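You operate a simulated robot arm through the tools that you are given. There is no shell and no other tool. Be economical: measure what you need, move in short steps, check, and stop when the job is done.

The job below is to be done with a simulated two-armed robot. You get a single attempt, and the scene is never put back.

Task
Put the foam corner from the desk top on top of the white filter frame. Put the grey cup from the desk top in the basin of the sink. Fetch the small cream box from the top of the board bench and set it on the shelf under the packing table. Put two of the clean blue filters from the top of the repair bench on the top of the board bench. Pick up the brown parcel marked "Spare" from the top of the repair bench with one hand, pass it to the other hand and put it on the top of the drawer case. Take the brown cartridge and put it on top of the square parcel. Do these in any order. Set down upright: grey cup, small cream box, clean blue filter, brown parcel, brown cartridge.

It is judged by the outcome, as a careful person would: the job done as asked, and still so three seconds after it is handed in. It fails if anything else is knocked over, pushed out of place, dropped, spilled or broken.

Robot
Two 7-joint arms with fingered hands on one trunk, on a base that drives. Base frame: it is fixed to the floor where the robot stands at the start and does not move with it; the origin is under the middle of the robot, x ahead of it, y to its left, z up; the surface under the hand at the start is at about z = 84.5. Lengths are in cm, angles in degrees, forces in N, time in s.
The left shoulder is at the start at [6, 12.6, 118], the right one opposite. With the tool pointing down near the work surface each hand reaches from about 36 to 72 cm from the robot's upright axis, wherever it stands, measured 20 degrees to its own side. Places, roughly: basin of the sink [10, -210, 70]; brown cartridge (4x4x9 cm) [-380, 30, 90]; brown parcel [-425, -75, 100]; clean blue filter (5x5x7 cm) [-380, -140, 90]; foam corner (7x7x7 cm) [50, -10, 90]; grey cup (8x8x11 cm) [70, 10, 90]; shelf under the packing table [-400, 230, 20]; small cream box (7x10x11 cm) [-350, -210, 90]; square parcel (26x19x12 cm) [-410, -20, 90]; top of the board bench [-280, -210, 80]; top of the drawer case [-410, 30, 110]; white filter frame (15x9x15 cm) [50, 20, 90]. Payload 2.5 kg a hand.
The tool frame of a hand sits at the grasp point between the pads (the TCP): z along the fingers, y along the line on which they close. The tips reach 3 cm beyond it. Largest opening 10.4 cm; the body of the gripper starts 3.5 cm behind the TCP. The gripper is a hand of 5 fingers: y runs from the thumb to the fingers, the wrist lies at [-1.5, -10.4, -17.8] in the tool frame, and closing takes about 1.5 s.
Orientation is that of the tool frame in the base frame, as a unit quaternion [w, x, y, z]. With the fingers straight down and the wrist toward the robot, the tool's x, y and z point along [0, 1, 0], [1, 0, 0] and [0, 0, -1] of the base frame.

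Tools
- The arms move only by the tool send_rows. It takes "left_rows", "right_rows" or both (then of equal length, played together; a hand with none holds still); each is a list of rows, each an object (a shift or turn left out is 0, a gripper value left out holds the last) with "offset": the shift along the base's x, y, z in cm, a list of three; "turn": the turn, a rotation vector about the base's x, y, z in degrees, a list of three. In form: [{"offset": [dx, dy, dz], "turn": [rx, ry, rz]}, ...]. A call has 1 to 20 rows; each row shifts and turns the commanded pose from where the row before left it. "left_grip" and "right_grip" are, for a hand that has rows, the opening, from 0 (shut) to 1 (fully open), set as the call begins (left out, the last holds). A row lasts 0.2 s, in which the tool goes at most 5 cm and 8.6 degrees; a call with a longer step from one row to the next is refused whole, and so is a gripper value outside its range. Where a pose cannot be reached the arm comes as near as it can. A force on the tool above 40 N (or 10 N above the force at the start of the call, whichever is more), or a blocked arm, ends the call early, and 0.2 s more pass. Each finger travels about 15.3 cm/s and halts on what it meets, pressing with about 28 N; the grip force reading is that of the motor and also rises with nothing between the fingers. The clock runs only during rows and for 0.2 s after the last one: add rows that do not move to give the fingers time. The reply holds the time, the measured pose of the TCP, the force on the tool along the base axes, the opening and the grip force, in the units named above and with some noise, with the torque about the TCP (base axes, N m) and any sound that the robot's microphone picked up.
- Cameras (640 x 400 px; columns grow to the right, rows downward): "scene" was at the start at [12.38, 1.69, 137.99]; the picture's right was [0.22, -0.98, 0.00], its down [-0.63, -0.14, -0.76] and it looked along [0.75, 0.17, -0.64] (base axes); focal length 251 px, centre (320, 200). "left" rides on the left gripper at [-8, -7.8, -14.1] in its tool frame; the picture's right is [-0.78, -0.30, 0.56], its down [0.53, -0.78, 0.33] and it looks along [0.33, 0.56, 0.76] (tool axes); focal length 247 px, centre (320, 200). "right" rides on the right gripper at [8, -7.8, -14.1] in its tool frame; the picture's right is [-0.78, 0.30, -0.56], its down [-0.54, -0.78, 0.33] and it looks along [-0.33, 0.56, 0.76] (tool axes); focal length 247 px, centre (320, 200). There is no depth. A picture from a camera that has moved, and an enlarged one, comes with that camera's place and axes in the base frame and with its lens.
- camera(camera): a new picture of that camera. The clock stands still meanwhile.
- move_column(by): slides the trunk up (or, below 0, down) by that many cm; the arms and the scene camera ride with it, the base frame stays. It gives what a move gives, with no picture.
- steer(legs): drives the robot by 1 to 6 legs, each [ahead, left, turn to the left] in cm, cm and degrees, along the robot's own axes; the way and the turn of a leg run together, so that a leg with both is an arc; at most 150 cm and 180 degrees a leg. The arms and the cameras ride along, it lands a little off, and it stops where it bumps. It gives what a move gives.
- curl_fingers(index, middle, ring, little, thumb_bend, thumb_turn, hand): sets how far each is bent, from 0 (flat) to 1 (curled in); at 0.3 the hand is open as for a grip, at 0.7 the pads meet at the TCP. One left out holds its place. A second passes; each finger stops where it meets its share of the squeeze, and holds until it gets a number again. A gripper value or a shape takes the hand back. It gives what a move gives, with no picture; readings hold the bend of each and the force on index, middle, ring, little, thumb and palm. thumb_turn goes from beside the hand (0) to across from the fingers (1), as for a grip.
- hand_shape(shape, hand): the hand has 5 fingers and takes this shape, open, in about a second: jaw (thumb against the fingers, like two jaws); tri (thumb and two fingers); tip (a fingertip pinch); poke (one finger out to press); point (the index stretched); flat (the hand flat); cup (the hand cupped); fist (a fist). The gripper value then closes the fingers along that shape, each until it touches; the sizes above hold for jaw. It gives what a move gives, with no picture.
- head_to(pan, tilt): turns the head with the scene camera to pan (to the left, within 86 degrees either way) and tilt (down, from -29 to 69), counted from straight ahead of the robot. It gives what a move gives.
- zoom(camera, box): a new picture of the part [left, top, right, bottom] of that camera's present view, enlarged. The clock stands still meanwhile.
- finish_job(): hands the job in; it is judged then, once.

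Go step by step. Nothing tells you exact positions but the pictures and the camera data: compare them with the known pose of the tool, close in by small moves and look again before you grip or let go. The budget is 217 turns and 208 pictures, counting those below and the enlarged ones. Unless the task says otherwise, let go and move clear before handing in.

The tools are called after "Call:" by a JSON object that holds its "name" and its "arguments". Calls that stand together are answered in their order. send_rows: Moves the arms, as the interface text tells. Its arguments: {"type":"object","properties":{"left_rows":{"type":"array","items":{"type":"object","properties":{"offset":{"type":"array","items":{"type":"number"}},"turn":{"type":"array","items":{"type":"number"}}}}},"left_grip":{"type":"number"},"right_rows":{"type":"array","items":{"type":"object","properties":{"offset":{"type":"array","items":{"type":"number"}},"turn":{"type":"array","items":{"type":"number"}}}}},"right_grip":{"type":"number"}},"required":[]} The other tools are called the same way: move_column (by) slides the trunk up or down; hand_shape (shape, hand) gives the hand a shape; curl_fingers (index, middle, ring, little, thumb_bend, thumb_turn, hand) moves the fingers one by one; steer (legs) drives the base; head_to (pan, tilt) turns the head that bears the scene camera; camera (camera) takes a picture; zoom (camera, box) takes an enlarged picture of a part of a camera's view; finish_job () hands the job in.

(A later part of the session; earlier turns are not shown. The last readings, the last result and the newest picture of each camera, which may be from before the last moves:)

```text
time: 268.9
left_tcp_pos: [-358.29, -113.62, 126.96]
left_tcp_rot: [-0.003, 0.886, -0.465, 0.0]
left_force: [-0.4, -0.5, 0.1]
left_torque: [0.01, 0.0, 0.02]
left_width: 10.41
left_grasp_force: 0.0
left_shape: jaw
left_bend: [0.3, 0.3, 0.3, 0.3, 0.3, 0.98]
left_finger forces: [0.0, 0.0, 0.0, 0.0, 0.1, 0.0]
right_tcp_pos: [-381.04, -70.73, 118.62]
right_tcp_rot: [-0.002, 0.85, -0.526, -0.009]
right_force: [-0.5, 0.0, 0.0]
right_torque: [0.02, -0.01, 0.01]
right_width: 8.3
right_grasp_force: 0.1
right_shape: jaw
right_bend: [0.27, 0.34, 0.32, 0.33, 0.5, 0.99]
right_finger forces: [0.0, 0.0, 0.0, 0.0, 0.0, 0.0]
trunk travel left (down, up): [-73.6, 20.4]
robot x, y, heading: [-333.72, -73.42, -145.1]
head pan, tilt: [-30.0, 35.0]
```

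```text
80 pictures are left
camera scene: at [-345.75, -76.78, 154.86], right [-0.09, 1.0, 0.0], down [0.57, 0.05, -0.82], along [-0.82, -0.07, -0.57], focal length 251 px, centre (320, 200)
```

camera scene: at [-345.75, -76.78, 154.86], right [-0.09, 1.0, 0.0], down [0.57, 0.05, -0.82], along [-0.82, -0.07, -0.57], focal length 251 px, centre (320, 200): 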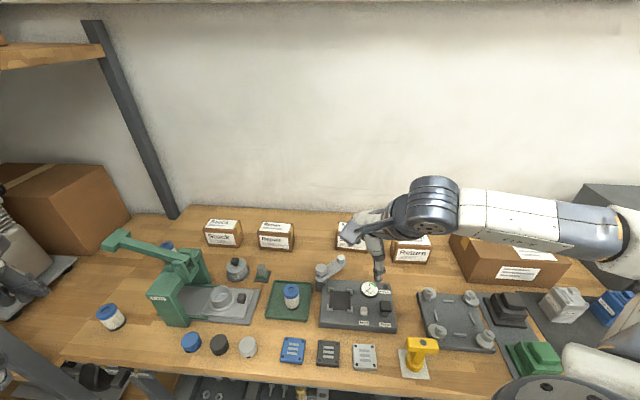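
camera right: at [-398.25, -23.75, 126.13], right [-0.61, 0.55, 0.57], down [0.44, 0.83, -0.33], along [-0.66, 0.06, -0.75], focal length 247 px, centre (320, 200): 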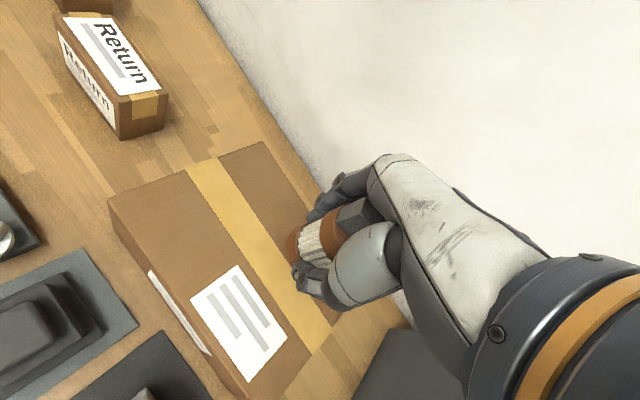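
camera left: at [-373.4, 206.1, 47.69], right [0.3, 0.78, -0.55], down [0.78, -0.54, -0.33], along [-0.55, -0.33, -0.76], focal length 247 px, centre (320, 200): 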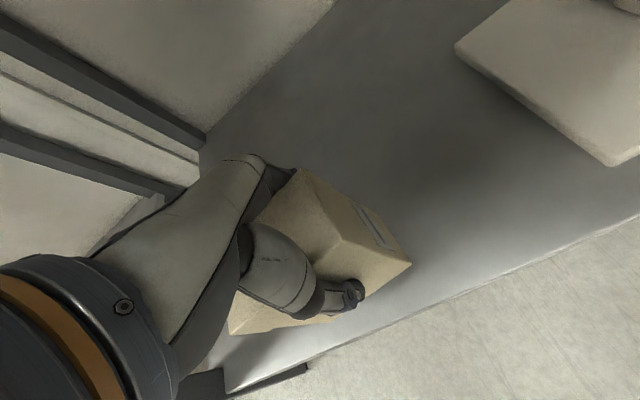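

The Spare parcel is hidden behind the hand; I move the hand right and zoom in.

Call:
{"name": "send_rows", "arguments": {"right_rows": [{"offset": [0, 4.5, 0]}, {"offset": [0, 4.5, 0]}, {"offset": [0, 4.5, 0]}, {}]}}

Call:
{"name": "zoom", "arguments": {"camera": "scene", "box": [250, 200, 450, 330]}}

Call:
{"name": "camera", "arguments": {"camera": "right"}}

```text
time: 269.6
left_tcp_pos: [-358.35, -113.57, 126.99]
left_tcp_rot: [-0.003, 0.886, -0.464, 0.0]
left_force: [0.6, 0.1, 0.4]
left_torque: [-0.01, -0.02, -0.02]
left_width: 10.41
left_grasp_force: 0.1
left_shape: jaw
left_bend: [0.3, 0.3, 0.3, 0.3, 0.3, 0.98]
left_finger forces: [0.0, 0.0, 0.0, 0.1, 0.0, 0.0]
right_tcp_pos: [-379.45, -68.63, 117.39]
right_tcp_rot: [0.053, 0.893, -0.443, 0.062]
right_force: [-0.4, 0.3, -0.3]
right_torque: [-0.01, -0.02, -0.02]
right_width: 8.28
right_grasp_force: 0.1
right_shape: jaw
right_bend: [0.27, 0.34, 0.32, 0.33, 0.5, 0.99]
right_finger forces: [0.1, 0.1, 0.0, 0.0, 0.0, 0.0]
trunk travel left (down, up): [-73.6, 20.4]
robot x, y, heading: [-333.76, -73.53, -145.0]
head pan, tilt: [-30.0, 35.0]
stopped in row 3 (right hand): the arm was blocked; the commanded pose is now the measured one
```

```text
3.08 times, centred on (350, 265) of scene
camera zoom: at [-345.76, -76.7, 154.86], right [-0.09, 1.0, 0.0], down [0.57, 0.05, -0.82], along [-0.82, -0.07, -0.57], focal length 774 px, centre (228, 0)
```

zoom: 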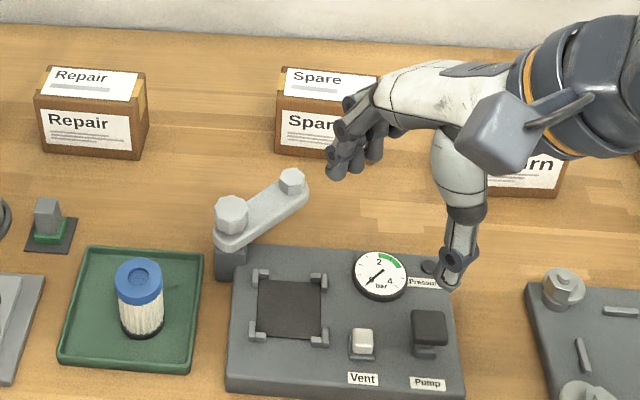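

```text
78 pictures are left
camera right: at [-369.37, -67.99, 132.14], right [-0.74, 0.51, 0.44], down [0.32, 0.84, -0.44], along [-0.59, -0.19, -0.78], focal length 247 px, centre (320, 200)
```

right: 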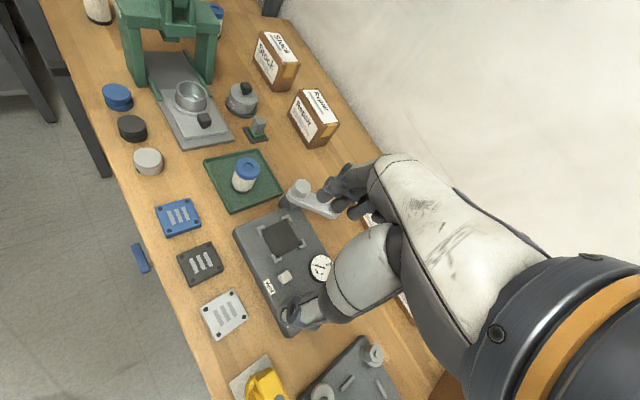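

The parcels measure about 11.6×6.5×8.3; Spare is centred near (-417,-70.5). I'll straighten the hand, then turn to heading -130 and move closer so the right shoulder leads.

Call:
{"name": "send_rows", "arguments": {"right_rows": [{"offset": [2, -1, 0], "turn": [4.3, 1.9, 0]}, {"offset": [2, -1, 0], "turn": [4.3, 1.9, 0]}, {"turn": [0, 0, -7]}, {"turn": [0, 0, -7]}, {}], "right_grip": 1}}

Call:
{"name": "steer", "arguments": {"legs": [[0, 0, 15], [4, -5, 0]]}}

Call:
{"name": "camera", "arguments": {"camera": "scene"}}

```text
time: 270.8
left_tcp_pos: [-358.31, -113.54, 127.11]
left_tcp_rot: [-0.002, 0.886, -0.464, 0.001]
left_force: [0.3, -0.1, -0.3]
left_torque: [0.02, -0.04, 0.02]
left_width: 10.41
left_grasp_force: 0.0
left_shape: jaw
left_bend: [0.3, 0.3, 0.3, 0.3, 0.3, 0.98]
left_finger forces: [0.0, 0.1, 0.1, 0.1, 0.0, 0.1]
right_tcp_pos: [-378.19, -70.69, 117.44]
right_tcp_rot: [-0.002, 0.834, -0.552, 0.001]
right_force: [0.1, 0.0, -0.9]
right_torque: [-0.01, -0.01, 0.01]
right_width: 10.4
right_grasp_force: 0.1
right_shape: jaw
right_bend: [0.3, 0.3, 0.3, 0.3, 0.3, 0.98]
right_finger forces: [0.1, 0.1, 0.1, 0.0, 0.0, 0.1]
right hand out of reach, approached as far as the arm can: row 2, 3, 4
trunk travel left (down, up): [-73.6, 20.4]
robot x, y, heading: [-333.56, -73.48, -145.3]
head pan, tilt: [-30.0, 35.0]
```

```text
time: 272.7
left_tcp_pos: [-353.41, -118.37, 127.1]
left_tcp_rot: [-0.003, 0.939, -0.344, 0.0]
left_force: [-0.2, 1.0, -0.8]
left_torque: [-0.01, -0.04, 0.0]
left_width: 10.4
left_grasp_force: 0.1
left_shape: jaw
left_bend: [0.3, 0.3, 0.3, 0.3, 0.3, 0.98]
left_finger forces: [0.1, 0.0, 0.0, 0.1, 0.1, 0.1]
right_tcp_pos: [-383.74, -82.17, 117.26]
right_tcp_rot: [-0.002, 0.9, -0.437, 0.001]
right_force: [-0.2, 0.0, -0.9]
right_torque: [0.03, -0.01, 0.0]
right_width: 10.4
right_grasp_force: 0.1
right_shape: jaw
right_bend: [0.3, 0.3, 0.3, 0.3, 0.3, 0.98]
right_finger forces: [0.1, 0.0, 0.1, 0.0, 0.0, 0.0]
trunk travel left (down, up): [-73.6, 20.4]
robot x, y, heading: [-340.21, -73.36, -130.3]
head pan, tilt: [-30.0, 35.0]
```

```text
77 pictures are left
camera scene: at [-350.92, -79.53, 154.85], right [-0.34, 0.94, 0.0], down [0.54, 0.2, -0.82], along [-0.77, -0.28, -0.57], focal length 251 px, centre (320, 200)
```

scene: 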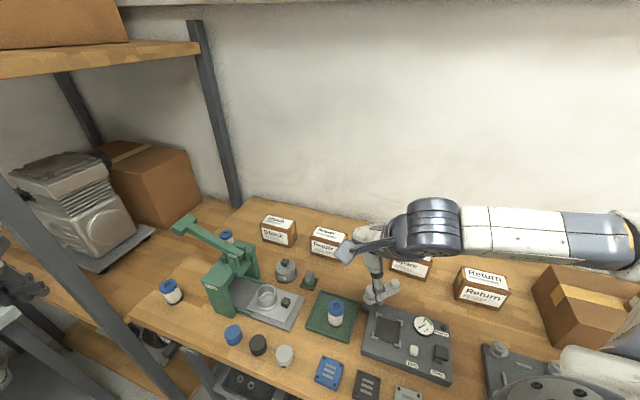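

The base sits well at (-340,-73). Now move the right hand toward the parcel at height, turning it to face west.

Call:
{"name": "send_rows", "arguments": {"right_rows": [{"offset": [-2, 2, 0], "turn": [0, 0, -6.4]}, {"offset": [-2, 2, 0], "turn": [0, 0, -6.4]}, {"offset": [-2, 2, 0], "turn": [0, 0, -6.4]}, {"offset": [-3, 2, 0], "turn": [0, 0, -6.4]}, {"offset": [-3, 2, 0], "turn": [0, 0, -6.4]}, {"offset": [-3, 1, 0], "turn": [0, 0, -6.2]}, {}]}}

Call:
{"name": "camera", "arguments": {"camera": "right"}}

```text
time: 274.3
left_tcp_pos: [-353.29, -118.4, 127.03]
left_tcp_rot: [-0.002, 0.939, -0.344, -0.001]
left_force: [-0.4, -0.3, -0.7]
left_torque: [0.01, -0.03, 0.06]
left_width: 10.42
left_grasp_force: 0.1
left_shape: jaw
left_bend: [0.3, 0.3, 0.3, 0.3, 0.3, 0.98]
left_finger forces: [0.0, 0.1, 0.0, 0.0, 0.1, 0.1]
right_tcp_pos: [-398.32, -71.55, 116.51]
right_tcp_rot: [-0.008, 0.709, -0.705, 0.012]
right_force: [0.2, -0.3, -0.3]
right_torque: [-0.02, -0.01, 0.0]
right_width: 10.38
right_grasp_force: 0.1
right_shape: jaw
right_bend: [0.3, 0.3, 0.3, 0.3, 0.3, 0.98]
right_finger forces: [0.0, 0.0, 0.1, 0.0, 0.1, 0.1]
trunk travel left (down, up): [-73.6, 20.4]
robot x, y, heading: [-339.91, -73.38, -129.8]
head pan, tilt: [-30.0, 35.0]
```

```text
76 pictures are left
camera right: at [-390.9, -79.36, 130.85], right [-0.32, 0.78, 0.54], down [0.78, 0.54, -0.31], along [-0.54, 0.33, -0.78], focal length 247 px, centre (320, 200)
```

right: 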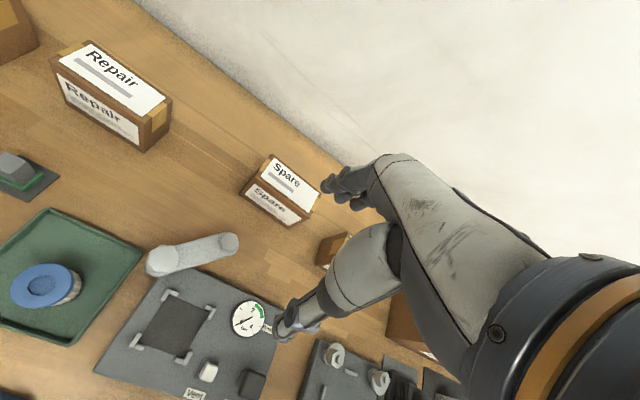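

The parcel's top centre is about (-416,-70.5). Lower the trunk 12 and extend above it.

Call:
{"name": "move_column", "arguments": {"by": -12}}

Call:
{"name": "send_rows", "arguments": {"right_rows": [{"offset": [-3.5, 0.2, 0]}, {"offset": [-3.5, 0.2, 0]}, {"offset": [-3.5, 0.2, 0]}, {"offset": [-3.5, 0.2, 0]}, {"offset": [-3.2, 0.2, 0]}, {}]}}

Call:
{"name": "camera", "arguments": {"camera": "right"}}

Call:
{"name": "camera", "arguments": {"camera": "scene"}}

```text
time: 275.8
left_tcp_pos: [-353.35, -118.42, 114.95]
left_tcp_rot: [-0.002, 0.939, -0.344, 0.0]
left_force: [-0.5, 1.0, -0.4]
left_torque: [-0.01, 0.04, 0.03]
left_width: 10.37
left_grasp_force: 0.0
left_shape: jaw
left_bend: [0.3, 0.3, 0.3, 0.3, 0.3, 0.98]
left_finger forces: [0.0, 0.0, 0.0, 0.0, 0.0, 0.1]
right_tcp_pos: [-398.25, -71.67, 104.62]
right_tcp_rot: [-0.009, 0.711, -0.703, 0.012]
right_force: [0.0, 0.1, -0.2]
right_torque: [0.03, -0.01, -0.04]
right_width: 10.36
right_grasp_force: 0.1
right_shape: jaw
right_bend: [0.3, 0.3, 0.3, 0.3, 0.3, 0.98]
right_finger forces: [0.0, 0.0, 0.0, 0.0, 0.0, 0.0]
trunk travel left (down, up): [-61.6, 32.4]
robot x, y, heading: [-339.82, -73.19, -130.1]
head pan, tilt: [-30.0, 35.0]
```

```text
time: 277.2
left_tcp_pos: [-353.24, -118.27, 114.99]
left_tcp_rot: [-0.002, 0.939, -0.344, 0.0]
left_force: [0.0, -0.1, -0.4]
left_torque: [-0.04, 0.0, -0.02]
left_width: 10.39
left_grasp_force: 0.0
left_shape: jaw
left_bend: [0.3, 0.3, 0.3, 0.3, 0.3, 0.98]
left_finger forces: [0.0, 0.1, 0.1, 0.1, 0.0, 0.1]
right_tcp_pos: [-415.86, -70.33, 105.61]
right_tcp_rot: [-0.003, 0.707, -0.707, 0.001]
right_force: [0.2, -0.4, 0.2]
right_torque: [-0.01, -0.02, 0.02]
right_width: 10.38
right_grasp_force: 0.1
right_shape: jaw
right_bend: [0.3, 0.3, 0.3, 0.3, 0.3, 0.98]
right_finger forces: [0.0, 0.0, 0.0, 0.1, 0.0, 0.0]
trunk travel left (down, up): [-61.6, 32.4]
robot x, y, heading: [-339.64, -73.2, -129.9]
head pan, tilt: [-30.0, 35.0]
```

```text
75 pictures are left
camera right: at [-408.16, -78.27, 119.59], right [-0.3, 0.77, 0.56], down [0.78, 0.54, -0.33], along [-0.55, 0.34, -0.76], focal length 247 px, centre (320, 200)
```

right: 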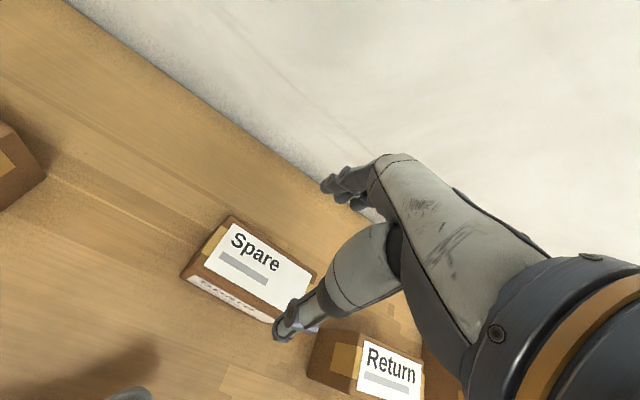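

```text
74 pictures are left
camera scene: at [-350.77, -79.52, 142.87], right [-0.34, 0.94, 0.0], down [0.54, 0.2, -0.82], along [-0.77, -0.28, -0.57], focal length 251 px, centre (320, 200)
```

scene: 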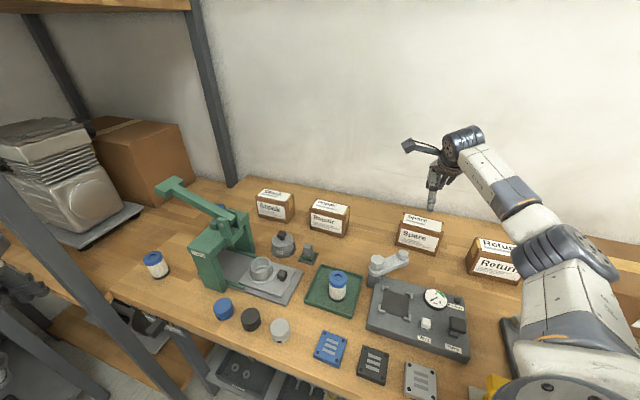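

Aligned over the Spare parcel. Shift 2 cm right (leaving room for the other hand), then descend with the trunk.

Call:
{"name": "send_rows", "arguments": {"right_rows": [{"offset": [0.1, 2, 0]}, {}]}}

Call:
{"name": "move_column", "arguments": {"by": -10}}

Call:
{"name": "zoom", "arguments": {"camera": "scene", "box": [340, 110, 540, 290]}}

Call:
{"name": "camera", "arguments": {"camera": "right"}}

```text
time: 277.8
left_tcp_pos: [-353.48, -118.34, 115.02]
left_tcp_rot: [-0.003, 0.939, -0.343, 0.0]
left_force: [-0.7, -0.3, -0.2]
left_torque: [-0.02, 0.01, 0.02]
left_width: 10.4
left_grasp_force: 0.1
left_shape: jaw
left_bend: [0.3, 0.3, 0.3, 0.3, 0.3, 0.98]
left_finger forces: [0.0, 0.1, 0.0, 0.1, 0.0, 0.0]
right_tcp_pos: [-415.73, -68.39, 105.56]
right_tcp_rot: [-0.002, 0.707, -0.707, 0.001]
right_force: [0.0, 0.3, 0.3]
right_torque: [0.04, -0.02, -0.02]
right_width: 10.38
right_grasp_force: 0.0
right_shape: jaw
right_bend: [0.3, 0.3, 0.3, 0.3, 0.3, 0.98]
right_finger forces: [0.0, 0.0, 0.0, 0.1, 0.0, 0.0]
trunk travel left (down, up): [-61.6, 32.4]
robot x, y, heading: [-339.94, -73.19, -130.1]
head pan, tilt: [-30.0, 35.0]
```

```text
time: 279.1
left_tcp_pos: [-353.35, -118.33, 104.96]
left_tcp_rot: [-0.003, 0.939, -0.344, 0.0]
left_force: [0.1, -0.4, 0.1]
left_torque: [0.0, 0.0, -0.03]
left_width: 10.41
left_grasp_force: 0.0
left_shape: jaw
left_bend: [0.3, 0.3, 0.3, 0.3, 0.3, 0.98]
left_finger forces: [0.0, 0.0, 0.0, 0.0, 0.0, 0.0]
right_tcp_pos: [-415.71, -68.25, 95.44]
right_tcp_rot: [0.002, -0.707, 0.707, -0.001]
right_force: [0.3, 0.6, -0.8]
right_torque: [0.03, -0.02, -0.02]
right_width: 10.38
right_grasp_force: 0.1
right_shape: jaw
right_bend: [0.3, 0.3, 0.3, 0.3, 0.3, 0.98]
right_finger forces: [0.0, 0.0, 0.1, 0.0, 0.0, 0.1]
trunk travel left (down, up): [-51.6, 42.4]
robot x, y, heading: [-340.02, -73.36, -129.9]
head pan, tilt: [-30.0, 35.0]
```

```text
2.22 times, centred on (440, 200) of scene
camera zoom: at [-350.79, -79.53, 132.87], right [-0.34, 0.94, 0.0], down [0.54, 0.2, -0.82], along [-0.77, -0.28, -0.57], focal length 559 px, centre (53, 200)
```

zoom: 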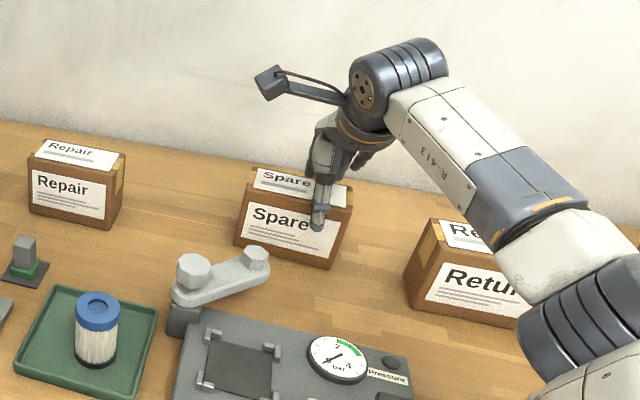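

```text
72 pictures are left
camera right: at [-408.07, -76.19, 109.57], right [-0.3, 0.78, 0.56], down [0.78, 0.54, -0.33], along [-0.55, 0.34, -0.76], focal length 247 px, centre (320, 200)
```

right: 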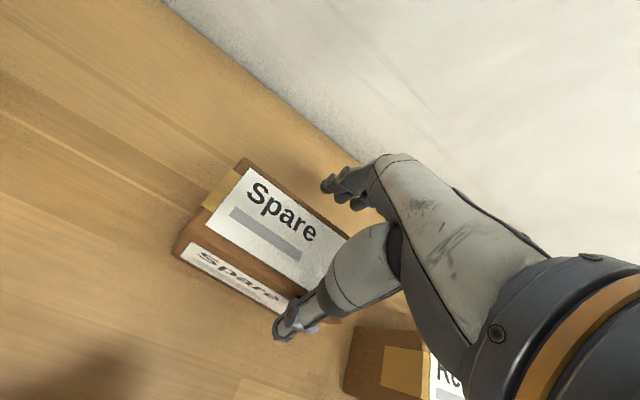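

Thumb in front, fingers behind. Lower 5 cm more and close.

Call:
{"name": "move_column", "arguments": {"by": -5.2}}

Call:
{"name": "send_rows", "arguments": {"right_rows": [{}, {}, {}, {}, {}, {}], "right_grip": 0}}

Call:
{"name": "zoom", "arguments": {"camera": "scene", "box": [340, 110, 640, 310]}}

```text
time: 280.0
left_tcp_pos: [-353.14, -118.34, 99.86]
left_tcp_rot: [-0.001, 0.939, -0.344, -0.002]
left_force: [0.0, 0.4, 0.3]
left_torque: [-0.02, -0.01, 0.01]
left_width: 10.39
left_grasp_force: 0.0
left_shape: jaw
left_bend: [0.3, 0.3, 0.3, 0.3, 0.3, 0.98]
left_finger forces: [0.1, 0.0, 0.0, 0.1, 0.0, 0.0]
right_tcp_pos: [-415.58, -68.14, 90.93]
right_tcp_rot: [-0.004, -0.707, 0.707, 0.001]
right_force: [5.2, 0.0, 29.3]
right_torque: [-0.16, -0.3, -0.03]
right_width: 10.4
right_grasp_force: 0.1
right_shape: jaw
right_bend: [0.29, 0.3, 0.3, 0.3, 0.29, 0.97]
right_finger forces: [8.4, 0.0, 0.0, 0.0, 20.3, 0.1]
trunk travel left (down, up): [-46.4, 47.6]
robot x, y, heading: [-340.05, -73.05, -130.4]
head pan, tilt: [-30.0, 35.0]
```

```text
time: 281.4
left_tcp_pos: [-353.04, -118.23, 99.91]
left_tcp_rot: [-0.002, 0.939, -0.343, -0.003]
left_force: [0.9, 0.2, 1.1]
left_torque: [0.01, -0.01, -0.01]
left_width: 10.42
left_grasp_force: 0.1
left_shape: jaw
left_bend: [0.3, 0.3, 0.3, 0.3, 0.3, 0.98]
left_finger forces: [0.1, 0.0, 0.0, 0.0, 0.0, 0.0]
right_tcp_pos: [-415.57, -68.39, 90.96]
right_tcp_rot: [0.005, 0.707, -0.707, -0.001]
right_force: [1.4, 1.2, 30.8]
right_torque: [0.19, 0.82, 0.08]
right_width: 5.24
right_grasp_force: 27.6
right_shape: jaw
right_bend: [0.74, 0.49, 0.42, 0.43, 0.68, 0.99]
right_finger forces: [20.8, 20.0, 3.6, 1.5, 52.1, 0.1]
trunk travel left (down, up): [-46.4, 47.6]
robot x, y, heading: [-340.21, -73.41, -129.8]
head pan, tilt: [-30.0, 35.0]
```

```text
2.00 times, centred on (490, 210) of scene
camera zoom: at [-350.39, -79.56, 127.71], right [-0.34, 0.94, 0.0], down [0.54, 0.2, -0.82], along [-0.77, -0.28, -0.57], focal length 503 px, centre (-20, 180)
```

zoom: 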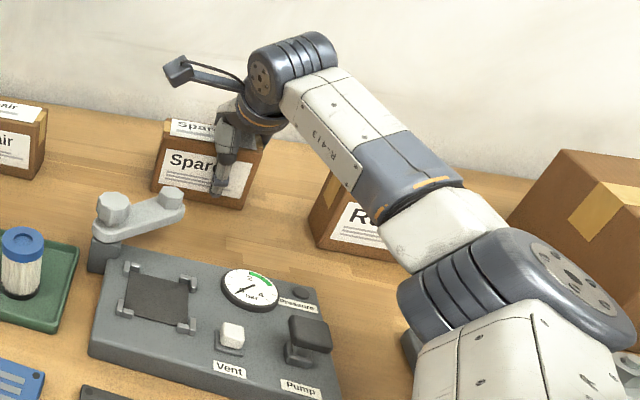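

Gripped. Lift with the trunk and check.

Call:
{"name": "move_column", "arguments": {"by": 18}}

Call:
{"name": "camera", "arguments": {"camera": "scene"}}

```text
time: 283.4
left_tcp_pos: [-353.24, -118.44, 117.83]
left_tcp_rot: [-0.002, 0.939, -0.344, 0.0]
left_force: [0.0, 0.2, 0.6]
left_torque: [0.02, 0.02, 0.0]
left_width: 10.4
left_grasp_force: 0.0
left_shape: jaw
left_bend: [0.3, 0.3, 0.3, 0.3, 0.3, 0.98]
left_finger forces: [0.0, 0.0, 0.1, 0.1, 0.1, 0.1]
right_tcp_pos: [-415.8, -68.14, 108.18]
right_tcp_rot: [-0.003, 0.708, -0.707, 0.001]
right_force: [0.6, -0.1, -3.0]
right_torque: [0.04, 0.0, 0.02]
right_width: 5.11
right_grasp_force: 28.7
right_shape: jaw
right_bend: [0.74, 0.5, 0.43, 0.44, 0.67, 0.99]
right_finger forces: [17.7, 18.1, 3.2, 1.5, 44.3, 0.0]
trunk travel left (down, up): [-64.4, 29.6]
robot x, y, heading: [-339.94, -73.45, -130.0]
head pan, tilt: [-30.0, 35.0]
```

```text
70 pictures are left
camera scene: at [-350.84, -79.54, 145.66], right [-0.34, 0.94, 0.0], down [0.54, 0.2, -0.82], along [-0.77, -0.28, -0.57], focal length 251 px, centre (320, 200)
```

scene: 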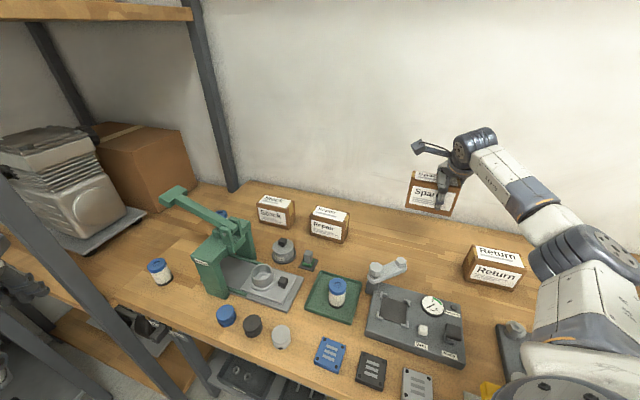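

The Spare parcel is up. Pull it back toward me.

Call:
{"name": "send_rows", "arguments": {"right_rows": [{"offset": [2.5, 0, 1]}, {"offset": [3, 0, 1]}, {"offset": [3, 0, 1]}, {"offset": [3, 0, 1]}, {"offset": [3, 0, 0]}, {"offset": [3, 0, 0]}, {"offset": [3, -1, 0]}, {"offset": [3, -1, 0]}, {}]}}

```text
time: 284.9
left_tcp_pos: [-353.25, -118.25, 117.88]
left_tcp_rot: [-0.002, 0.939, -0.344, 0.0]
left_force: [-1.3, 0.4, 0.1]
left_torque: [0.03, 0.01, -0.01]
left_width: 10.42
left_grasp_force: 0.1
left_shape: jaw
left_bend: [0.3, 0.3, 0.3, 0.3, 0.3, 0.98]
left_finger forces: [0.0, 0.0, 0.0, 0.0, 0.0, 0.0]
right_tcp_pos: [-395.62, -73.96, 107.76]
right_tcp_rot: [-0.009, 0.74, -0.667, 0.083]
right_force: [0.0, 0.6, -2.5]
right_torque: [0.06, 0.01, -0.02]
right_width: 5.06
right_grasp_force: 27.9
right_shape: jaw
right_bend: [0.74, 0.51, 0.43, 0.45, 0.67, 0.99]
right_finger forces: [17.2, 17.8, 3.3, 1.7, 42.8, 0.1]
trunk travel left (down, up): [-64.4, 29.6]
robot x, y, heading: [-339.71, -73.37, -129.7]
head pan, tilt: [-30.0, 35.0]
stopped in row 7 (right hand): the arm was blocked; the commanded pose is now the measured one
```

The arm is blocked at that pose (elbow). I'll move the whole base east away from the bench instead.

Call:
{"name": "steer", "arguments": {"legs": [[-29, 34, 0]]}}

Call:
{"name": "steer", "arguments": {"legs": [[0, 0, -50]]}}

Call:
{"name": "head_to", "arguments": {"pan": -10, "tilt": 35}}

Call:
{"name": "camera", "arguments": {"camera": "scene"}}

```text
time: 287.6
left_tcp_pos: [-309.16, -117.39, 117.79]
left_tcp_rot: [-0.003, 0.94, -0.341, 0.0]
left_force: [0.1, -0.3, 0.3]
left_torque: [0.0, 0.0, -0.03]
left_width: 10.39
left_grasp_force: 0.0
left_shape: jaw
left_bend: [0.3, 0.3, 0.3, 0.3, 0.3, 0.98]
left_finger forces: [0.0, 0.1, 0.0, 0.0, 0.0, 0.1]
right_tcp_pos: [-351.55, -73.16, 107.77]
right_tcp_rot: [-0.009, 0.74, -0.667, 0.084]
right_force: [0.0, 0.7, -2.3]
right_torque: [0.06, 0.06, -0.01]
right_width: 5.01
right_grasp_force: 28.3
right_shape: jaw
right_bend: [0.74, 0.51, 0.43, 0.45, 0.67, 0.99]
right_finger forces: [17.2, 17.5, 3.3, 1.7, 42.1, 0.1]
trunk travel left (down, up): [-64.4, 29.6]
robot x, y, heading: [-296.11, -72.09, -129.6]
head pan, tilt: [-30.0, 35.0]
```

```text
time: 290.2
left_tcp_pos: [-338.84, -91.44, 117.97]
left_tcp_rot: [-0.003, 0.709, -0.705, 0.001]
left_force: [-0.3, -0.6, -0.2]
left_torque: [-0.01, 0.01, 0.0]
left_width: 10.41
left_grasp_force: 0.0
left_shape: jaw
left_bend: [0.3, 0.3, 0.3, 0.3, 0.3, 0.98]
left_finger forces: [0.0, 0.0, 0.1, 0.1, 0.0, 0.0]
right_tcp_pos: [-332.7, -30.47, 107.82]
right_tcp_rot: [-0.027, -0.393, 0.916, -0.079]
right_force: [0.6, -1.3, -2.7]
right_torque: [0.03, -0.02, 0.0]
right_width: 5.0
right_grasp_force: 27.8
right_shape: jaw
right_bend: [0.74, 0.51, 0.43, 0.46, 0.67, 0.99]
right_finger forces: [16.2, 17.3, 3.3, 1.7, 40.5, 0.0]
trunk travel left (down, up): [-64.4, 29.6]
robot x, y, heading: [-296.16, -72.02, -179.4]
head pan, tilt: [-30.0, 35.0]
```

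```text
time: 291.0
left_tcp_pos: [-338.94, -91.48, 117.82]
left_tcp_rot: [-0.003, 0.709, -0.705, 0.001]
left_force: [-0.4, 0.7, 0.4]
left_torque: [0.01, 0.03, -0.03]
left_width: 10.4
left_grasp_force: 0.1
left_shape: jaw
left_bend: [0.3, 0.3, 0.3, 0.3, 0.3, 0.98]
left_finger forces: [0.0, 0.1, 0.1, 0.0, 0.0, 0.0]
right_tcp_pos: [-332.65, -30.52, 107.79]
right_tcp_rot: [-0.025, -0.393, 0.916, -0.08]
right_force: [-0.4, 0.6, -2.7]
right_torque: [0.04, -0.03, 0.0]
right_width: 5.0
right_grasp_force: 27.6
right_shape: jaw
right_bend: [0.74, 0.51, 0.43, 0.46, 0.67, 0.99]
right_finger forces: [16.3, 17.3, 3.2, 1.6, 40.5, 0.1]
trunk travel left (down, up): [-64.4, 29.6]
robot x, y, heading: [-295.95, -72.13, -179.5]
head pan, tilt: [-10.0, 35.0]
```

```text
69 pictures are left
camera scene: at [-308.62, -71.04, 145.66], right [0.16, 0.99, 0.0], down [0.57, -0.09, -0.82], along [-0.81, 0.13, -0.57], focal length 251 px, centre (320, 200)
```

scene: 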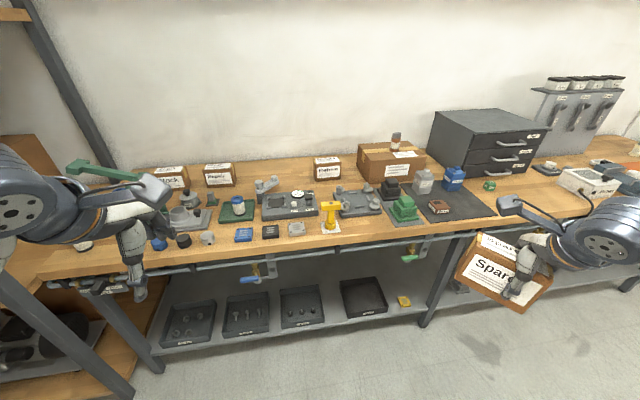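

The cartridge is still standing. Now I bring the Spare parcel in front of me, level and facing forward, for the handover.

Call:
{"name": "send_rows", "arguments": {"right_rows": [{"offset": [-0.9, -3.5, 0.5], "turn": [4.7, 0.5, 0]}, {"offset": [-0.9, -4.4, 0.5], "turn": [4.7, 0.5, 0]}, {"offset": [-0.9, -4.4, 0.5], "turn": [0, 0, 7.3]}, {"offset": [-0.9, -4.4, 0.5], "turn": [0, 0, 7.3]}, {"offset": [-0.9, -4.4, 0.5], "turn": [0, 0, 7.3]}, {"offset": [-0.9, -4.4, 0.5], "turn": [0, 0, 7.3]}, {"offset": [-0.9, -4.4, 0.5], "turn": [0, 0, 7.3]}, {"offset": [-0.9, -4.4, 0.5], "turn": [0, 0, 7.3]}, {}]}}

Call:
{"name": "send_rows", "arguments": {"left_rows": [{"turn": [8, 0, 0]}, {"turn": [8.2, 0, 0]}, {"turn": [8.2, 0, 0]}, {"turn": [8.2, 0, 0]}, {"turn": [8.2, 0, 0]}, {"turn": [8.2, 0, 0]}, {"turn": [8.2, 0, 0]}, {"turn": [8.2, 0, 0]}, {"turn": [8.2, 0, 0]}, {"turn": [8.2, 0, 0]}, {"turn": [8.2, 0, 0]}, {}]}}

Call:
{"name": "camera", "arguments": {"camera": "scene"}}

```text
time: 293.0
left_tcp_pos: [-338.98, -91.44, 117.88]
left_tcp_rot: [-0.003, 0.709, -0.705, 0.001]
left_force: [-0.3, 0.6, -0.3]
left_torque: [0.03, 0.0, -0.03]
left_width: 10.39
left_grasp_force: 0.0
left_shape: jaw
left_bend: [0.3, 0.3, 0.3, 0.3, 0.3, 0.98]
left_finger forces: [0.0, 0.1, 0.0, 0.0, 0.0, 0.1]
right_tcp_pos: [-339.78, -64.73, 111.87]
right_tcp_rot: [0.002, 0.709, -0.705, 0.002]
right_force: [0.8, 0.4, -3.0]
right_torque: [0.02, 0.03, -0.01]
right_width: 5.01
right_grasp_force: 27.8
right_shape: jaw
right_bend: [0.74, 0.51, 0.43, 0.46, 0.67, 0.99]
right_finger forces: [15.5, 17.2, 3.2, 1.8, 38.9, 0.0]
trunk travel left (down, up): [-64.4, 29.6]
robot x, y, heading: [-295.81, -72.36, -179.6]
head pan, tilt: [-10.0, 35.0]
```

```text
time: 295.6
left_tcp_pos: [-338.88, -91.46, 117.69]
left_tcp_rot: [0.503, -0.499, 0.498, 0.499]
left_force: [-0.7, 0.5, -1.0]
left_torque: [0.0, 0.0, 0.02]
left_width: 10.4
left_grasp_force: 0.1
left_shape: jaw
left_bend: [0.3, 0.3, 0.3, 0.3, 0.3, 0.98]
left_finger forces: [0.0, 0.0, 0.0, 0.0, 0.0, 0.1]
right_tcp_pos: [-339.89, -64.84, 111.73]
right_tcp_rot: [0.002, 0.709, -0.706, 0.001]
right_force: [-0.2, 0.1, -2.9]
right_torque: [0.04, 0.02, 0.05]
right_width: 5.01
right_grasp_force: 27.5
right_shape: jaw
right_bend: [0.74, 0.51, 0.43, 0.47, 0.67, 0.99]
right_finger forces: [15.5, 17.1, 3.2, 1.7, 38.9, 0.1]
trunk travel left (down, up): [-64.4, 29.6]
robot x, y, heading: [-296.0, -72.64, -179.4]
head pan, tilt: [-10.0, 35.0]
```

```text
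68 pictures are left
camera scene: at [-308.63, -71.07, 145.66], right [0.16, 0.99, 0.0], down [0.57, -0.09, -0.82], along [-0.81, 0.13, -0.57], focal length 251 px, centre (320, 200)
```

scene: 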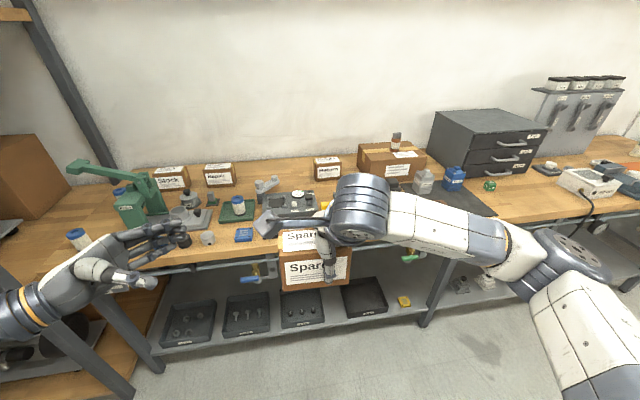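

The left hand is now horizontal, pointing right. I shape it as "tri", lower it to the parcel's mid height and move in over its left end.

Call:
{"name": "hand_shape", "arguments": {"hand": "left", "shape": "tri"}}

Call:
{"name": "send_rows", "arguments": {"left_rows": [{"offset": [-0.8, 0, -3.5]}, {"offset": [0, 0, -3.5]}, {"offset": [0, 4, 0]}, {"offset": [0, 4, 0]}, {"offset": [0, 3, 0]}, {}], "left_grip": 1}}

Call:
{"name": "camera", "arguments": {"camera": "scene"}}

Call:
{"name": "camera", "arguments": {"camera": "left"}}

```text
time: 296.5
left_tcp_pos: [-339.0, -91.35, 117.84]
left_tcp_rot: [0.502, -0.5, 0.5, 0.498]
left_force: [-0.3, 0.8, 0.4]
left_torque: [-0.01, -0.02, -0.01]
left_width: 10.4
left_grasp_force: 0.0
left_shape: tri
left_bend: [0.3, 0.3, 0.99, 0.99, 0.3, 0.98]
left_finger forces: [0.1, 0.1, 0.0, 0.1, 0.1, 0.1]
right_tcp_pos: [-339.89, -64.73, 111.6]
right_tcp_rot: [0.001, 0.708, -0.706, 0.002]
right_force: [0.6, -0.2, -2.6]
right_torque: [0.06, 0.0, 0.01]
right_width: 5.03
right_grasp_force: 28.0
right_shape: jaw
right_bend: [0.74, 0.51, 0.43, 0.47, 0.67, 0.99]
right_finger forces: [15.4, 17.0, 3.2, 1.8, 38.9, 0.1]
trunk travel left (down, up): [-64.4, 29.6]
robot x, y, heading: [-296.02, -72.5, -179.5]
head pan, tilt: [-10.0, 35.0]
```

```text
time: 297.9
left_tcp_pos: [-339.72, -80.43, 110.88]
left_tcp_rot: [0.504, -0.499, 0.498, 0.499]
left_force: [-0.5, 0.3, -0.6]
left_torque: [-0.04, 0.03, -0.01]
left_width: 10.38
left_grasp_force: 0.2
left_shape: tri
left_bend: [0.3, 0.3, 0.99, 0.99, 0.3, 0.98]
left_finger forces: [0.0, 0.1, 0.1, 0.1, 0.0, 0.0]
right_tcp_pos: [-339.73, -64.77, 111.75]
right_tcp_rot: [0.002, 0.708, -0.706, 0.002]
right_force: [0.0, 0.0, -2.7]
right_torque: [0.03, 0.03, 0.0]
right_width: 5.0
right_grasp_force: 28.2
right_shape: jaw
right_bend: [0.74, 0.51, 0.43, 0.47, 0.67, 0.99]
right_finger forces: [15.4, 17.1, 3.2, 1.9, 38.9, 0.0]
trunk travel left (down, up): [-64.4, 29.6]
robot x, y, heading: [-296.15, -72.11, -179.5]
head pan, tilt: [-10.0, 35.0]
```

```text
67 pictures are left
camera scene: at [-308.62, -71.08, 145.66], right [0.16, 0.99, 0.0], down [0.57, -0.09, -0.82], along [-0.81, 0.13, -0.57], focal length 251 px, centre (320, 200)
```

scene: 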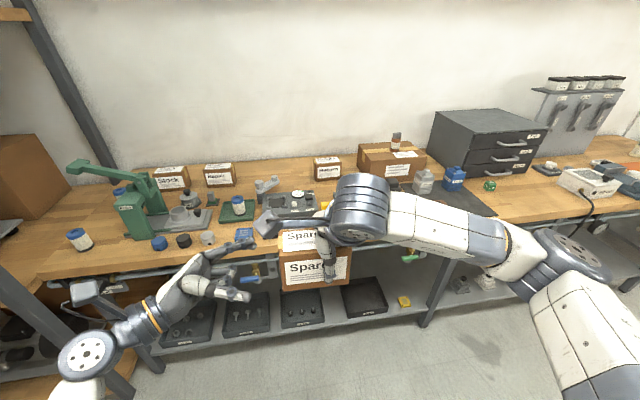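

```text
66 pictures are left
camera left: at [-332.06, -94.49, 118.72], right [0.29, 0.55, 0.78], down [0.78, 0.33, -0.53], along [-0.55, 0.76, -0.34], focal length 247 px, centre (320, 200)
```

left: 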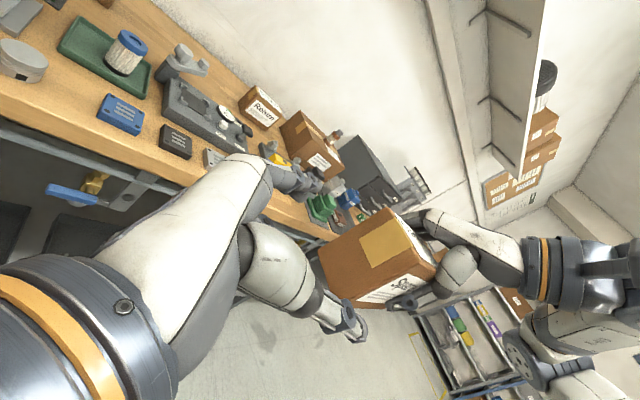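

Lined up well. Advance 8 cm so the fingers straddle the parcel's left end, then close.

Call:
{"name": "send_rows", "arguments": {"left_rows": [{"offset": [0.3, 3, 0.2]}, {"offset": [0.2, 3, 0.2]}, {"offset": [0, 2, 0]}, {}]}}

Call:
{"name": "zoom", "arguments": {"camera": "scene", "box": [170, 180, 410, 340]}}

Call:
{"name": "camera", "arguments": {"camera": "left"}}

```text
time: 298.9
left_tcp_pos: [-339.02, -72.49, 111.16]
left_tcp_rot: [0.503, -0.5, 0.499, 0.498]
left_force: [-0.1, 0.0, 1.0]
left_torque: [0.01, 0.01, -0.01]
left_width: 10.37
left_grasp_force: 0.0
left_shape: tri
left_bend: [0.3, 0.3, 0.99, 0.99, 0.3, 0.98]
left_finger forces: [0.0, 0.0, 0.0, 0.0, 0.1, 0.1]
right_tcp_pos: [-339.85, -64.67, 111.72]
right_tcp_rot: [0.002, 0.708, -0.706, 0.003]
right_force: [0.2, 0.4, -2.0]
right_torque: [0.07, 0.03, 0.02]
right_width: 5.0
right_grasp_force: 28.2
right_shape: jaw
right_bend: [0.74, 0.51, 0.43, 0.47, 0.67, 0.99]
right_finger forces: [15.5, 17.1, 3.1, 1.8, 38.8, 0.0]
trunk travel left (down, up): [-64.4, 29.6]
robot x, y, heading: [-295.91, -72.06, -179.2]
head pan, tilt: [-10.0, 35.0]
```

```text
2.50 times, centred on (290, 260) of scene
camera zoom: at [-308.63, -71.08, 145.66], right [0.16, 0.99, 0.0], down [0.57, -0.09, -0.82], along [-0.81, 0.13, -0.57], focal length 628 px, centre (395, 50)
```

zoom: 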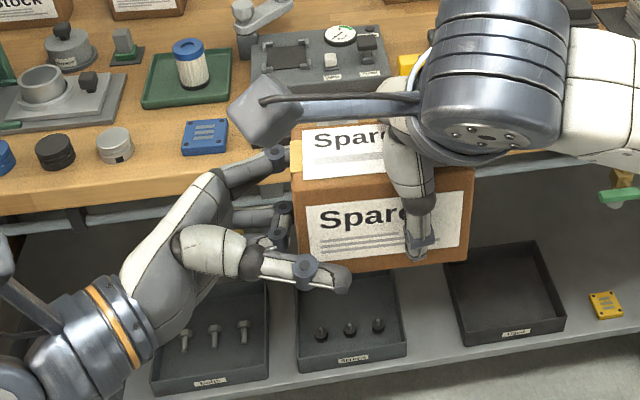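

```text
64 pictures are left
camera left: at [-331.46, -86.45, 119.04], right [0.29, 0.55, 0.78], down [0.78, 0.33, -0.53], along [-0.55, 0.76, -0.33], focal length 247 px, centre (320, 200)
```

left: 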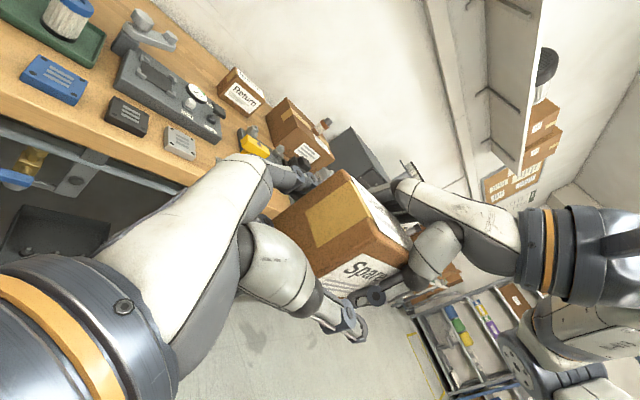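

Both thumb and fingers straddle the parcel end. Closing the left hand while the right still holds.

Call:
{"name": "send_rows", "arguments": {"left_rows": [{}, {}, {}, {}, {}, {}], "left_grip": 0}}

Call:
{"name": "zoom", "arguments": {"camera": "scene", "box": [170, 180, 410, 340]}}

```text
time: 300.3
left_tcp_pos: [-339.0, -72.6, 111.24]
left_tcp_rot: [0.503, -0.499, 0.499, 0.499]
left_force: [-0.5, 1.7, 0.3]
left_torque: [0.0, 0.0, 0.01]
left_width: 5.61
left_grasp_force: 27.6
left_shape: tri
left_bend: [0.73, 0.4, 1.0, 1.0, 0.72, 1.0]
left_finger forces: [13.1, 12.8, 0.1, 0.0, 25.0, 0.1]
right_tcp_pos: [-339.8, -64.68, 111.81]
right_tcp_rot: [0.002, 0.709, -0.705, 0.002]
right_force: [1.0, -1.9, -2.7]
right_torque: [0.04, -0.03, 0.0]
right_width: 5.02
right_grasp_force: 28.0
right_shape: jaw
right_bend: [0.74, 0.51, 0.43, 0.5, 0.67, 0.98]
right_finger forces: [15.4, 16.9, 3.2, 1.6, 39.1, 0.1]
trunk travel left (down, up): [-64.4, 29.6]
robot x, y, heading: [-295.88, -72.51, -179.6]
head pan, tilt: [-10.0, 35.0]
```

```text
2.50 times, centred on (290, 260) of scene
camera zoom: at [-308.63, -71.06, 145.66], right [0.16, 0.99, 0.0], down [0.57, -0.09, -0.82], along [-0.81, 0.13, -0.57], focal length 628 px, centre (395, 50)
```

zoom: 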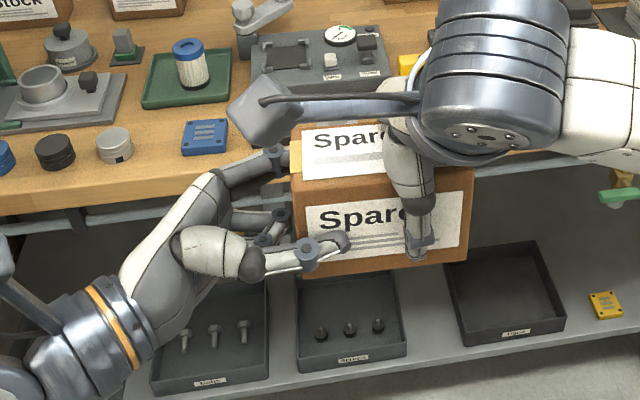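

Both hands hold it. Now open the right hand wide and lift it away.

Call:
{"name": "curl_fingers", "arguments": {"hand": "right", "index": 0.15, "middle": 0.15, "ring": 0.15, "little": 0.15, "thumb_bend": 0.1}}

Call:
{"name": "send_rows", "arguments": {"right_rows": [{"offset": [0, 0, 1.5]}, {"offset": [0, 0, 3]}, {"offset": [0, 0, 4]}, {"offset": [0, 1, 4]}, {"offset": [2, 4, 0]}, {"offset": [2, 4, 0]}, {"offset": [2, 4, 0]}, {}]}}

Call:
{"name": "camera", "arguments": {"camera": "scene"}}

```text
time: 301.3
left_tcp_pos: [-339.08, -72.44, 111.1]
left_tcp_rot: [0.503, -0.5, 0.5, 0.497]
left_force: [-0.6, 0.2, -0.4]
left_torque: [-0.18, -0.03, 0.0]
left_width: 5.61
left_grasp_force: 28.0
left_shape: tri
left_bend: [0.73, 0.4, 1.0, 1.0, 0.71, 1.0]
left_finger forces: [13.1, 14.4, 0.0, 0.0, 27.3, 0.0]
right_tcp_pos: [-339.83, -64.63, 111.85]
right_tcp_rot: [0.003, 0.709, -0.706, 0.001]
right_force: [0.2, 0.0, 0.0]
right_torque: [0.0, 0.0, 0.02]
right_width: 13.92
right_grasp_force: 0.3
right_shape: fingers
right_bend: [0.15, 0.15, 0.15, 0.15, 0.1, 1.0]
right_finger forces: [0.0, 0.0, 0.0, 0.1, 0.2, 0.0]
trunk travel left (down, up): [-64.4, 29.6]
robot x, y, heading: [-296.36, -72.36, -179.2]
head pan, tilt: [-10.0, 35.0]
```

```text
time: 303.1
left_tcp_pos: [-339.22, -72.57, 111.16]
left_tcp_rot: [0.504, -0.499, 0.499, 0.498]
left_force: [0.2, -0.1, 0.1]
left_torque: [-0.14, 0.02, -0.01]
left_width: 5.6
left_grasp_force: 27.8
left_shape: tri
left_bend: [0.73, 0.4, 1.0, 1.0, 0.71, 1.0]
left_finger forces: [12.9, 14.4, 0.0, 0.0, 27.4, 0.0]
right_tcp_pos: [-333.83, -51.69, 124.08]
right_tcp_rot: [0.001, 0.708, -0.706, 0.001]
right_force: [0.1, -0.2, -0.6]
right_torque: [0.01, 0.03, 0.03]
right_width: 13.92
right_grasp_force: 0.1
right_shape: fingers
right_bend: [0.15, 0.15, 0.15, 0.15, 0.1, 1.0]
right_finger forces: [0.0, 0.0, 0.0, 0.0, 0.1, 0.2]
trunk travel left (down, up): [-64.4, 29.6]
robot x, y, heading: [-296.24, -72.39, -179.3]
head pan, tilt: [-10.0, 35.0]
```

```text
62 pictures are left
camera scene: at [-308.66, -71.11, 145.66], right [0.16, 0.99, 0.0], down [0.57, -0.09, -0.82], along [-0.81, 0.13, -0.57], focal length 251 px, centre (320, 200)
```

scene: 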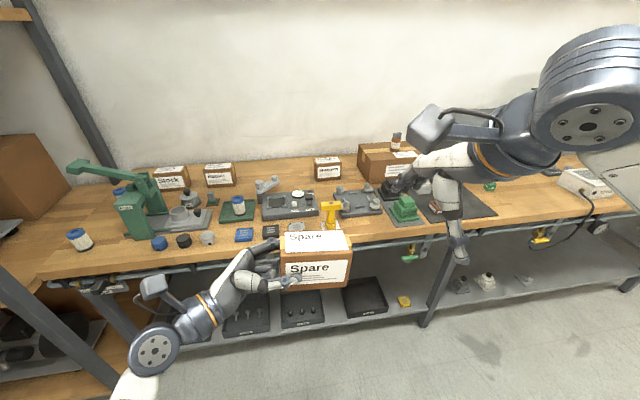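

Handover done; the left hand holds the parcel level. Raise the trunk 10, strafe north 80 to line up with the drawer case, and drive in.

Call:
{"name": "move_column", "arguments": {"by": 10}}

Call:
{"name": "steer", "arguments": {"legs": [[0, -80, 0]]}}

Call:
{"name": "steer", "arguments": {"legs": [[40, 0, 0]]}}

Call:
{"name": "head_to", "arguments": {"pan": 0, "tilt": 30}}

Call:
{"name": "camera", "arguments": {"camera": "scene"}}

```text
time: 304.5
left_tcp_pos: [-339.2, -72.51, 121.14]
left_tcp_rot: [0.503, -0.5, 0.5, 0.497]
left_force: [-0.1, 0.0, -2.9]
left_torque: [-0.13, 0.0, -0.01]
left_width: 5.62
left_grasp_force: 27.8
left_shape: tri
left_bend: [0.73, 0.4, 1.0, 1.0, 0.71, 1.0]
left_finger forces: [13.0, 14.4, 0.0, 0.0, 27.4, 0.1]
right_tcp_pos: [-333.81, -51.8, 134.11]
right_tcp_rot: [0.002, 0.709, -0.706, 0.002]
right_force: [0.0, 0.6, 0.1]
right_torque: [-0.01, 0.04, 0.04]
right_width: 13.93
right_grasp_force: 0.0
right_shape: fingers
right_bend: [0.15, 0.15, 0.15, 0.15, 0.1, 1.0]
right_finger forces: [0.1, 0.1, 0.0, 0.0, 0.0, 0.1]
trunk travel left (down, up): [-74.4, 19.6]
robot x, y, heading: [-296.14, -72.7, -179.2]
head pan, tilt: [-10.0, 35.0]
```

```text
time: 308.8
left_tcp_pos: [-339.68, 9.26, 121.18]
left_tcp_rot: [0.505, -0.498, 0.501, 0.496]
left_force: [1.2, -0.3, -2.8]
left_torque: [-0.12, 0.0, 0.0]
left_width: 5.6
left_grasp_force: 28.0
left_shape: tri
left_bend: [0.73, 0.4, 1.0, 1.0, 0.71, 1.0]
left_finger forces: [13.1, 14.4, 0.1, 0.0, 27.5, 0.1]
right_tcp_pos: [-334.09, 30.07, 134.21]
right_tcp_rot: [-0.001, -0.706, 0.709, -0.002]
right_force: [0.0, -0.3, -0.3]
right_torque: [-0.01, -0.01, 0.01]
right_width: 13.9
right_grasp_force: 0.1
right_shape: fingers
right_bend: [0.15, 0.15, 0.15, 0.15, 0.1, 1.0]
right_finger forces: [0.0, 0.1, 0.1, 0.1, 0.1, 0.0]
trunk travel left (down, up): [-74.4, 19.6]
robot x, y, heading: [-296.11, 8.98, -179.9]
head pan, tilt: [-10.0, 35.0]
```

```text
time: 311.3
left_tcp_pos: [-379.99, 9.72, 121.11]
left_tcp_rot: [0.508, -0.497, 0.503, 0.493]
left_force: [-0.1, 0.2, -2.7]
left_torque: [-0.14, -0.01, -0.02]
left_width: 5.59
left_grasp_force: 27.5
left_shape: tri
left_bend: [0.73, 0.4, 1.0, 1.0, 0.71, 1.0]
left_finger forces: [13.1, 14.4, 0.0, 0.1, 27.6, 0.0]
right_tcp_pos: [-374.22, 30.4, 134.22]
right_tcp_rot: [-0.002, -0.703, 0.711, -0.002]
right_force: [0.4, 0.3, 0.2]
right_torque: [0.01, -0.04, -0.03]
right_width: 13.91
right_grasp_force: 0.1
right_shape: fingers
right_bend: [0.15, 0.15, 0.15, 0.15, 0.1, 1.0]
right_finger forces: [0.1, 0.0, 0.0, 0.1, 0.1, 0.0]
trunk travel left (down, up): [-74.4, 19.6]
robot x, y, heading: [-336.91, 9.6, 180.0]
head pan, tilt: [-10.0, 35.0]
```

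```text
time: 312.1
left_tcp_pos: [-379.86, 9.77, 121.1]
left_tcp_rot: [0.507, -0.497, 0.503, 0.493]
left_force: [-0.2, -1.2, -2.1]
left_torque: [-0.14, 0.0, -0.01]
left_width: 5.6
left_grasp_force: 27.7
left_shape: tri
left_bend: [0.73, 0.4, 1.0, 1.0, 0.71, 1.0]
left_finger forces: [13.1, 14.4, 0.0, 0.0, 27.5, 0.0]
right_tcp_pos: [-374.26, 30.23, 134.29]
right_tcp_rot: [-0.003, -0.703, 0.711, -0.001]
right_force: [-0.3, 0.3, -0.5]
right_torque: [-0.02, 0.01, -0.03]
right_width: 13.93
right_grasp_force: 0.0
right_shape: fingers
right_bend: [0.15, 0.15, 0.15, 0.15, 0.1, 1.0]
right_finger forces: [0.0, 0.0, 0.0, 0.1, 0.0, 0.0]
trunk travel left (down, up): [-74.4, 19.6]
robot x, y, heading: [-336.94, 8.97, 179.5]
head pan, tilt: [0.0, 30.0]
```

```text
61 pictures are left
camera scene: at [-349.78, 9.2, 156.44], right [0.01, 1.0, 0.0], down [0.5, 0.0, -0.87], along [-0.87, 0.01, -0.5], focal length 251 px, centre (320, 200)
```

scene: 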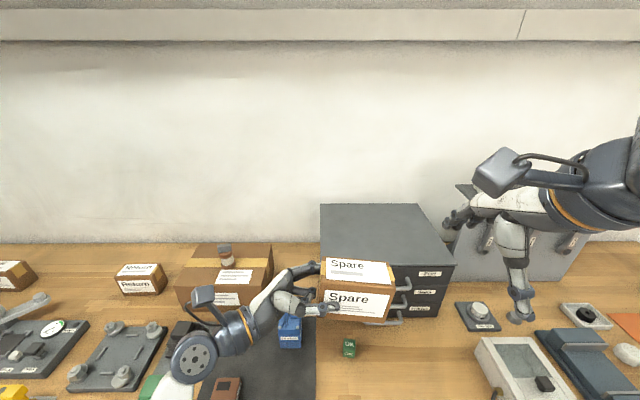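

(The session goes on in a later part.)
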